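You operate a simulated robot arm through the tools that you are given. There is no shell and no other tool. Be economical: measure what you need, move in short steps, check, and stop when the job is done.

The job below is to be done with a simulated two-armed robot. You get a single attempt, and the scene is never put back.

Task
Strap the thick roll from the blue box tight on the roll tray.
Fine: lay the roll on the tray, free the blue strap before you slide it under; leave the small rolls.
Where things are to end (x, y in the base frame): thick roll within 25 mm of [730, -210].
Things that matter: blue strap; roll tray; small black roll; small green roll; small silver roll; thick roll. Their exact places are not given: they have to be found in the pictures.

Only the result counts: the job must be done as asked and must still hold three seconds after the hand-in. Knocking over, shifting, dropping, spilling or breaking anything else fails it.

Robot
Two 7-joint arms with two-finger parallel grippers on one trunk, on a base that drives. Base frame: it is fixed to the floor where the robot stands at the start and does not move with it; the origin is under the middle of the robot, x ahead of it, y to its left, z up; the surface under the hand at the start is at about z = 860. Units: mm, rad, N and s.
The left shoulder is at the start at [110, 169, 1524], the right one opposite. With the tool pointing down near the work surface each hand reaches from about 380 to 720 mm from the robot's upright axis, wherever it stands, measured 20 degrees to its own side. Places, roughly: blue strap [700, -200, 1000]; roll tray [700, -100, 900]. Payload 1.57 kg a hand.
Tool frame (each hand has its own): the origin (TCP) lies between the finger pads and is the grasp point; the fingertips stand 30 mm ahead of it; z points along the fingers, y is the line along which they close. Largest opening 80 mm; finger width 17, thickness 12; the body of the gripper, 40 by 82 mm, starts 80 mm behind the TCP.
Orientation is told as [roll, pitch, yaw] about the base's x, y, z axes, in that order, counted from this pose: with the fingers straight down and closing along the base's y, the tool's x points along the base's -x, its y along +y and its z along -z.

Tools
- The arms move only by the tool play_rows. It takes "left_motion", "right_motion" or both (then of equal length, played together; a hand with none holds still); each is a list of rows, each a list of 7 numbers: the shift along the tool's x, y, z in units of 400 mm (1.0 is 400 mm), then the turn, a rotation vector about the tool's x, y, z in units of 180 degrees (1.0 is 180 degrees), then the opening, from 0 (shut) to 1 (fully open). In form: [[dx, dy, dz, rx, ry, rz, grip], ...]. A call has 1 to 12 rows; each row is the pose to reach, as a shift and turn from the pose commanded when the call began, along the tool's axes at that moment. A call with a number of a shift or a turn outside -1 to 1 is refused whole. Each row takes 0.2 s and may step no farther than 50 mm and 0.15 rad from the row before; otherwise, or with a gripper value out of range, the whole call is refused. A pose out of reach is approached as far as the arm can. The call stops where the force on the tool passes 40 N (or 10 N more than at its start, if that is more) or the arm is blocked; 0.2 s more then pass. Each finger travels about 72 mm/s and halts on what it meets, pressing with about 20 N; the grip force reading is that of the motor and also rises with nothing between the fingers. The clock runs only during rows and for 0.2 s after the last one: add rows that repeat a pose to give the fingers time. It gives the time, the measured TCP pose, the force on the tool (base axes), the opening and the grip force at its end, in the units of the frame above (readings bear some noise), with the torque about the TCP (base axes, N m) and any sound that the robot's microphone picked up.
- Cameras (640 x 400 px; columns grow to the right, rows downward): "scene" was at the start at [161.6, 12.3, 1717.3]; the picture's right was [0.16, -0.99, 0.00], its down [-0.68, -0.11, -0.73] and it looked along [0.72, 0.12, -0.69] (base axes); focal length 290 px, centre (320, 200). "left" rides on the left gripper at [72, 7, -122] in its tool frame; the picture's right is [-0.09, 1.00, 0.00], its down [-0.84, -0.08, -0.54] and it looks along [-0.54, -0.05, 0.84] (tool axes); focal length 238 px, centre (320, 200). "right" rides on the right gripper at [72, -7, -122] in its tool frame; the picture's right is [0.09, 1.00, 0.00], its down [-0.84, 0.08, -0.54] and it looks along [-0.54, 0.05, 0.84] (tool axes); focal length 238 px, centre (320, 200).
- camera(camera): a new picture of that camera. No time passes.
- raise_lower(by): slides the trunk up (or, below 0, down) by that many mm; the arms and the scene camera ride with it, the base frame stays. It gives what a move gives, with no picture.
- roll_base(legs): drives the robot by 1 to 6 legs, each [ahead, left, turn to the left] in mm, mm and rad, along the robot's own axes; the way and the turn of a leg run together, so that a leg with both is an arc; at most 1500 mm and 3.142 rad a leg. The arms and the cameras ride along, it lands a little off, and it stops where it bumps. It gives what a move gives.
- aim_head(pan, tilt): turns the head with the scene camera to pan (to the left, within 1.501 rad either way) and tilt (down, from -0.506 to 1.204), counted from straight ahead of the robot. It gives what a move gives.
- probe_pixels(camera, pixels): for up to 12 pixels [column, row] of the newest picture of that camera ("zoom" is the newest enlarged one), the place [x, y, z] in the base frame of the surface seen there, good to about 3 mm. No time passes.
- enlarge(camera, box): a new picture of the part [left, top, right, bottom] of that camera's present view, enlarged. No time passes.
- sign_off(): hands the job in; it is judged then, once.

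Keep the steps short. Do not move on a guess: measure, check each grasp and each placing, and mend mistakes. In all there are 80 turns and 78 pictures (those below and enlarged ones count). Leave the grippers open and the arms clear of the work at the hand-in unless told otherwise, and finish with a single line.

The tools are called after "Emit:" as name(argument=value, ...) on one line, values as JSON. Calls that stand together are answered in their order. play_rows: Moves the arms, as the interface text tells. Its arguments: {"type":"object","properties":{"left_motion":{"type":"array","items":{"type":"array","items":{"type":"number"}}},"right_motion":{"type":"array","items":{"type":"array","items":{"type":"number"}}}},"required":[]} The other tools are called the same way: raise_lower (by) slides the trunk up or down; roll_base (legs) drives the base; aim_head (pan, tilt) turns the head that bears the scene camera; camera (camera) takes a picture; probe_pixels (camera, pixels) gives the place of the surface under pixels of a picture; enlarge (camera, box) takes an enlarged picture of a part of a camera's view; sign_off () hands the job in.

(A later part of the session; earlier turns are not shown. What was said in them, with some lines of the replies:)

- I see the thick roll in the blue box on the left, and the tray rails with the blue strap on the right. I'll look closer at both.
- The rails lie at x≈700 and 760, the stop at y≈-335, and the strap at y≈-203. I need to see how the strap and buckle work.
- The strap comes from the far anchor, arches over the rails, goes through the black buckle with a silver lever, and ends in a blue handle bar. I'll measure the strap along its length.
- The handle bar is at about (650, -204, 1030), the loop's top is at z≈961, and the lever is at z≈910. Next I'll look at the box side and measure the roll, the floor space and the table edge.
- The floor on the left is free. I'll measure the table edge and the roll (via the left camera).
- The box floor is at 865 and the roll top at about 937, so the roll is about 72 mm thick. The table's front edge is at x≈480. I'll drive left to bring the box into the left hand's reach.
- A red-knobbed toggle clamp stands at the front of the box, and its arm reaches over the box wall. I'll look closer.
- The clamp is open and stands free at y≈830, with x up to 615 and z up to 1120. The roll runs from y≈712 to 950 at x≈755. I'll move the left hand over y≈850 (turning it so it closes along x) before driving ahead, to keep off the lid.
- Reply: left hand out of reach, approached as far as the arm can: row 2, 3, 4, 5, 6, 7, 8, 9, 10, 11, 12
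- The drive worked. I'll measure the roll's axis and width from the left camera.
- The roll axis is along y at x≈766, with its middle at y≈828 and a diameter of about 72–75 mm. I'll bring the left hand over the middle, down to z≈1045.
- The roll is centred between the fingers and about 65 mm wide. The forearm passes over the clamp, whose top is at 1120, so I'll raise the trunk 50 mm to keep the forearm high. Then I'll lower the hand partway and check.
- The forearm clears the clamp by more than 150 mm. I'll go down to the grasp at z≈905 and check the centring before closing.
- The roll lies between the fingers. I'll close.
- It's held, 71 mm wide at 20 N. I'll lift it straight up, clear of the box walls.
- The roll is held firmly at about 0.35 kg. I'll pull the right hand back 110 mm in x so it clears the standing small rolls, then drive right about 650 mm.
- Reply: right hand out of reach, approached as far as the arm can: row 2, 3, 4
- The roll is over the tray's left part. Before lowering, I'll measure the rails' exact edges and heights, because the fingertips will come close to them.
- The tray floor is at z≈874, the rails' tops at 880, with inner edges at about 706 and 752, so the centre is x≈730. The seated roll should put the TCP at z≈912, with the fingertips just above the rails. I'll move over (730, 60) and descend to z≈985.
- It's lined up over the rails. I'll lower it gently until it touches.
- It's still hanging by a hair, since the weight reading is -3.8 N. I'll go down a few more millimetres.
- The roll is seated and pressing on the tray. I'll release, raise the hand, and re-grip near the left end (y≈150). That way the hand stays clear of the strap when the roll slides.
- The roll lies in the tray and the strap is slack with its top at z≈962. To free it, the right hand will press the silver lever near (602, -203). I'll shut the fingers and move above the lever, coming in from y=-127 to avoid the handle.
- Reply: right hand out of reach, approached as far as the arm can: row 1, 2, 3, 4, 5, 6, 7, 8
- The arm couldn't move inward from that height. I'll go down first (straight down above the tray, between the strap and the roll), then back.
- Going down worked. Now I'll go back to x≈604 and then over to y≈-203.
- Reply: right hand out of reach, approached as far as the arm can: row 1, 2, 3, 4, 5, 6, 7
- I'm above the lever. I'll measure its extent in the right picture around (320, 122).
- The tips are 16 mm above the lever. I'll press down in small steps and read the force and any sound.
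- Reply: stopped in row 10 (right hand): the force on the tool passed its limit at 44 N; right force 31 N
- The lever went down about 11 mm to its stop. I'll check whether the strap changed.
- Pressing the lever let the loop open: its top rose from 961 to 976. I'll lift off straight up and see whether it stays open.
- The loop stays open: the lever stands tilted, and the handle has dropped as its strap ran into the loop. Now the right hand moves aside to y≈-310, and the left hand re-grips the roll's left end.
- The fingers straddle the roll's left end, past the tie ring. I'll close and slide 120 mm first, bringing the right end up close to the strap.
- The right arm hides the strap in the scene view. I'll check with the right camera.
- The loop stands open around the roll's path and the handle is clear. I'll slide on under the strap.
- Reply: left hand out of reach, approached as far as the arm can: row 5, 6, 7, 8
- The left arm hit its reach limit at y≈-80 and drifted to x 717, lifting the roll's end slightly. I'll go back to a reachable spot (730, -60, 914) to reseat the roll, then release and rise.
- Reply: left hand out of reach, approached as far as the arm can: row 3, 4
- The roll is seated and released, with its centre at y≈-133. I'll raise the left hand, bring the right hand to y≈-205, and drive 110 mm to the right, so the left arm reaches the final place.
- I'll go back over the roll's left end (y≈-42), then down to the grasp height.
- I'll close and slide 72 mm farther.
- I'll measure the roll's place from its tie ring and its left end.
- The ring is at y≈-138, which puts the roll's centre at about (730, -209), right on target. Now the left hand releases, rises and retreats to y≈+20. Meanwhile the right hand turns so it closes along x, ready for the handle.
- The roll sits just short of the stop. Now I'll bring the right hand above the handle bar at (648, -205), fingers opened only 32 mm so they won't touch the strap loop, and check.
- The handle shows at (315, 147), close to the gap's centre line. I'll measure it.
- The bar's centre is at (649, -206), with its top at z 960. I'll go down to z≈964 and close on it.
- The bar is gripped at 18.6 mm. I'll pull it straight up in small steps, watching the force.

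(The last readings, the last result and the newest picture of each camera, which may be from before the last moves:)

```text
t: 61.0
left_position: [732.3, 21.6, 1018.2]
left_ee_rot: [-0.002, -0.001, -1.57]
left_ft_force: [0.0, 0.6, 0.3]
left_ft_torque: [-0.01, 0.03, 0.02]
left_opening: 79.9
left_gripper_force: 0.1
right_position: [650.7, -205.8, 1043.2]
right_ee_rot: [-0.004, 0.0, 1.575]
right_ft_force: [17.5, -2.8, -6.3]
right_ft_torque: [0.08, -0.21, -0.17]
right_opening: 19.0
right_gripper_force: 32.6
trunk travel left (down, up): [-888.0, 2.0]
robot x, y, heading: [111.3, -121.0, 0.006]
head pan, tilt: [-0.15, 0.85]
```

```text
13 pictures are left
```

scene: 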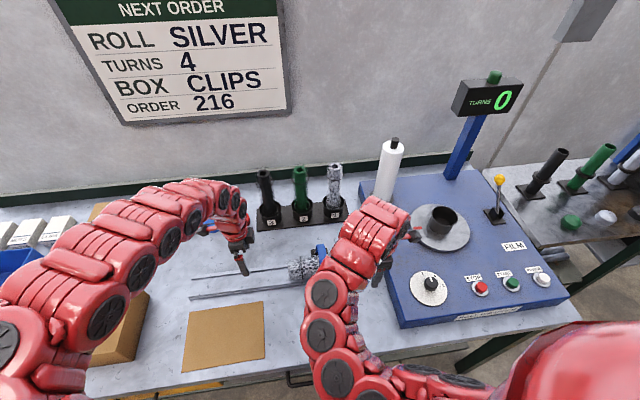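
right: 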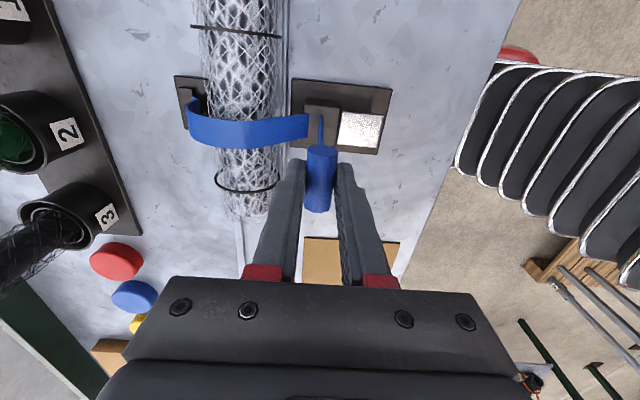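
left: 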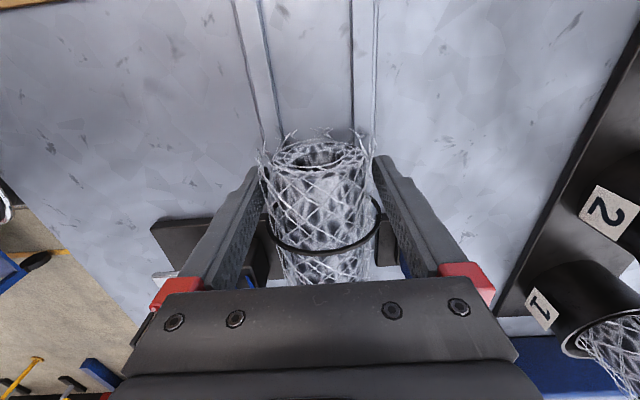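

The loop is shrinking, with a pull of about 6 N. I'll keep going.

Emit:
play_rows(right_motion=[[0, 0, -0.015, 0, 0, 0, 0], [0, 0, -0.03, 0, 0, 0, 0], [0, 0, -0.045, 0, 0, 0, 0], [0, 0, -0.06, 0, 0, 0, 0], [0, 0, -0.075, 0, 0, 0, 0], [0, 0, -0.09, 0, 0, 0, 0], [0, 0, -0.105, 0, 0, 0, 0], [0, 0, -0.12, 0, 0, 0, 0], [0, 0, -0.12, 0, 0, 0, 0]])

Emit:
enlarge(camera="right", box=[140, 40, 420, 240])

```text
t: 63.0
left_position: [734.0, 21.4, 1017.0]
left_ee_rot: [-0.004, -0.001, -1.569]
left_ft_force: [-0.5, -0.2, -0.4]
left_ft_torque: [0.02, -0.03, -0.01]
left_opening: 80.1
left_gripper_force: 0.1
right_position: [649.5, -205.2, 1074.6]
right_ee_rot: [-0.004, 0.004, 1.578]
right_ft_force: [8.1, 0.3, -36.9]
right_ft_torque: [-0.04, -0.06, -0.17]
right_opening: 18.4
right_gripper_force: 33.3
right hand out of reach, approached as far as the arm can: row 7, 8, 9
trunk travel left (down, up): [-888.0, 2.0]
robot x, y, heading: [109.5, -119.2, 0.009]
head pan, tilt: [-0.15, 0.85]
```

```text
2.00 times, centred on (280, 140) of right
```

zoom: 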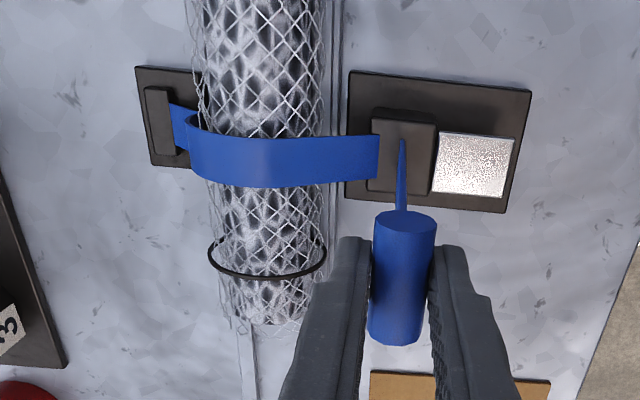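

The pull is now 37 N and the strap looks snug. I'll measure the strap against the roll.

Emit:
probe_pixels(camera="zoom", pixels=[[265, 160], [240, 165], [210, 150], [190, 135], [310, 155], [340, 150], [365, 150], [265, 200], [300, 190], [230, 200], [267, 278]])

```text
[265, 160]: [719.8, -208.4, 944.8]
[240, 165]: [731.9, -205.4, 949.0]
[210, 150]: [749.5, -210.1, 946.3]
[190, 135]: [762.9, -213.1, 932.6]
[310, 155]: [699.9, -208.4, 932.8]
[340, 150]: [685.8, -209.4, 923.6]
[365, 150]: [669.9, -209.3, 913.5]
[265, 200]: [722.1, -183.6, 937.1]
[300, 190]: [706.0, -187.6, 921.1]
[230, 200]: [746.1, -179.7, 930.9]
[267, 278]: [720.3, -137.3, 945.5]
```

The strap lies on the roll (top 949 against roll 945) with straight runs to the buckle, so it is tight. I'll ease down a little, open, and see whether the buckle holds.

Emit:
play_rows(right_motion=[[0, 0, 0.01, 0, 0, 0, 0], [0, 0, 0.02, 0, 0, 0, 0], [0, 0, 0.02, 0, 0, 0, 0.45], [0, 0, 0.02, 0, 0, 0, 0.45], [0, 0, 0.02, 0, 0, 0, 0.45]])

Emit:
enlarge(camera="right", box=[140, 40, 420, 240])

Emit:
probe_pixels(camera="zoom", pixels=[[265, 160], [240, 165], [210, 150], [310, 155], [340, 150], [405, 225], [405, 320], [480, 165], [267, 278]])

```text
t: 64.2
left_position: [730.0, 21.7, 1019.2]
left_ee_rot: [-0.001, -0.001, -1.572]
left_ft_force: [0.4, -0.4, 0.4]
left_ft_torque: [0.05, 0.0, 0.01]
left_opening: 79.9
left_gripper_force: 0.1
right_position: [647.2, -205.1, 1069.3]
right_ee_rot: [-0.005, 0.0, 1.579]
right_ft_force: [0.3, -0.9, 0.8]
right_ft_torque: [-0.01, -0.03, -0.03]
right_opening: 36.0
right_gripper_force: 0.0
trunk travel left (down, up): [-888.0, 2.0]
robot x, y, heading: [113.0, -126.3, 0.009]
head pan, tilt: [-0.15, 0.85]
```

```text
2.00 times, centred on (280, 140) of right
```

zoom: 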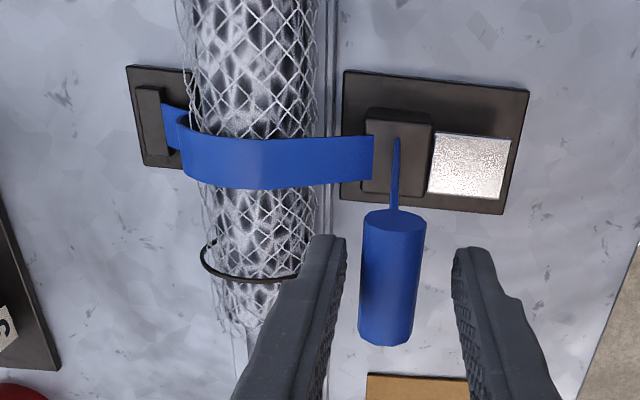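

```text
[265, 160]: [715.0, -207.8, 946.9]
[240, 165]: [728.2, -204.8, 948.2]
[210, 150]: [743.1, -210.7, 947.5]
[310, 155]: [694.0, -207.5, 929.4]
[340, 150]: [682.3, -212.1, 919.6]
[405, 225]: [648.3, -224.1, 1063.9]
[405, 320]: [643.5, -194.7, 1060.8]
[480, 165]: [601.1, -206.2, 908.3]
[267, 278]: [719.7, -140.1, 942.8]
```

The buckle holds: the strap still lies on the roll, and the handle stays up at z≈1063. I'll withdraw the right hand sideways along -y (upward is near the reach limit), then raise the left hand.

Emit:
play_rows(right_motion=[[0.05, 0, 0, 0, 0, 0, 0.45], [0.12, 0, 0, 0, 0, 0, 0.45], [0.2, 0, 0, 0, 0, 0, 0.45], [0.28, 0, 0, 0, 0, 0, 0.45], [0.28, 0, 0, 0, 0, 0, 1], [0.28, 0, 0, 0, 0, 0, 1], [0.28, 0, 0, 0, 0, 0, 1]], left_motion=[[0.04, 0, -0.05, 0, 0, 0, 1], [0.08, 0, -0.1, 0, 0, 0, 1], [0.12, 0, -0.15, 0, 0, 0, 1], [0.16, 0, -0.2, 0, 0, 0, 1], [0.2, 0, -0.2, 0, 0, 0, 1], [0.2, 0, -0.2, 0, 0, 0, 1], [0.2, 0, -0.2, 0, 0, 0, 1]])

Emit:
camera(camera="right")

Emit:
camera(camera="scene")

Emit:
enlarge(camera="left", box=[180, 160, 460, 300])

```text
t: 65.8
left_position: [741.2, 103.5, 1095.3]
left_ee_rot: [-0.004, 0.0, -1.572]
left_ft_force: [0.6, 0.0, -0.7]
left_ft_torque: [-0.01, 0.01, 0.01]
left_opening: 79.9
left_gripper_force: 0.0
left hand out of reach, approached as far as the arm can: row 3, 4, 5, 6, 7
right_position: [648.9, -318.2, 1069.4]
right_ee_rot: [-0.006, 0.002, 1.576]
right_ft_force: [0.0, 0.6, -0.2]
right_ft_torque: [-0.03, -0.02, 0.02]
right_opening: 80.0
right_gripper_force: 0.0
trunk travel left (down, up): [-888.0, 2.0]
robot x, y, heading: [114.0, -119.6, 0.008]
head pan, tilt: [-0.15, 0.85]
```

```text
10 pictures are left
```

right: 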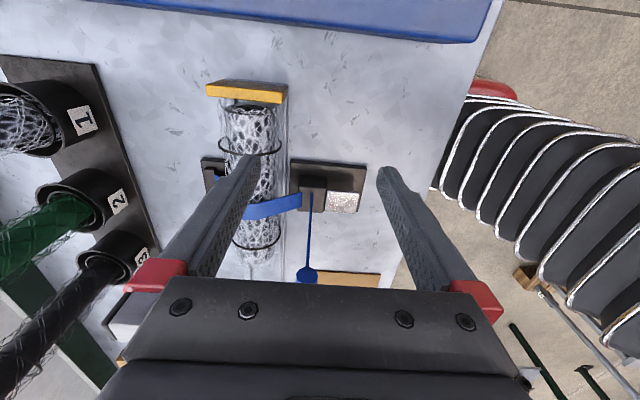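

```text
9 pictures are left
```

scene: 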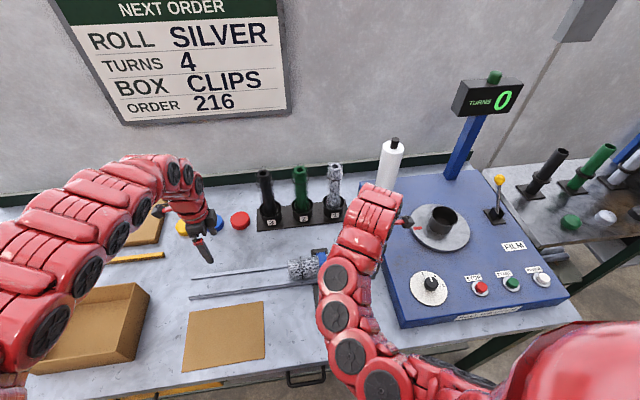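

```text
2.29 times, centred on (320, 230) of left
```

zoom: 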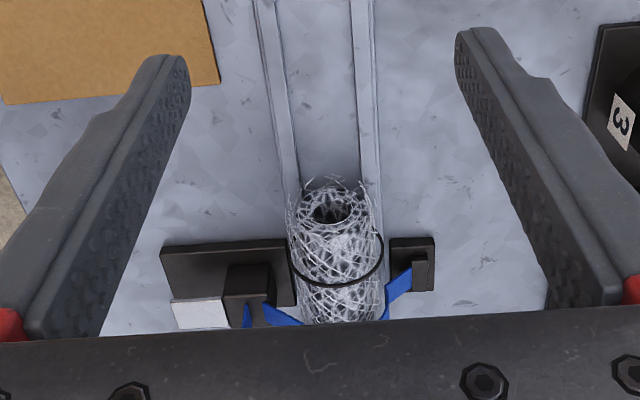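

I'll do a final check of the roll's place using both rings and both ends.

Emit:
enlarge(camera="right", box=[180, 60, 380, 290])

Emit:
probe_pixels(camera="right", pixels=[[265, 152], [268, 242], [270, 151], [250, 110], [268, 125], [258, 264], [280, 207], [245, 95], [307, 273], [278, 125]])

```text
1.74 times, centred on (280, 175) of right
```

zoom: 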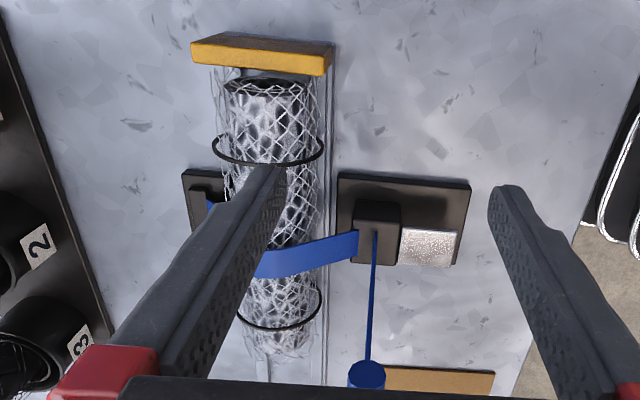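

```text
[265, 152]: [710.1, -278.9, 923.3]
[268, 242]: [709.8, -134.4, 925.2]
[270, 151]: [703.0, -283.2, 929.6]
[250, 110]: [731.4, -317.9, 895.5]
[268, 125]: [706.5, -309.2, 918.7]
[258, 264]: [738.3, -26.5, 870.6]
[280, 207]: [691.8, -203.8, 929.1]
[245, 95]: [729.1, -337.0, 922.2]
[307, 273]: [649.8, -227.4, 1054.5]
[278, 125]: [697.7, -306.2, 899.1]
```

The rings at y≈-281 and -137 put the centre at (730, -209). The strap is tight, the small rolls are untouched, and both hands are open and clear. I'll hand in.

Emit:
sign_off()

```text
The job is handed in.
```

The thick roll lies on the roll tray at about (730, -209), about 1 mm from the target, with the blue strap pulled tight over it; the small rolls were left alone.
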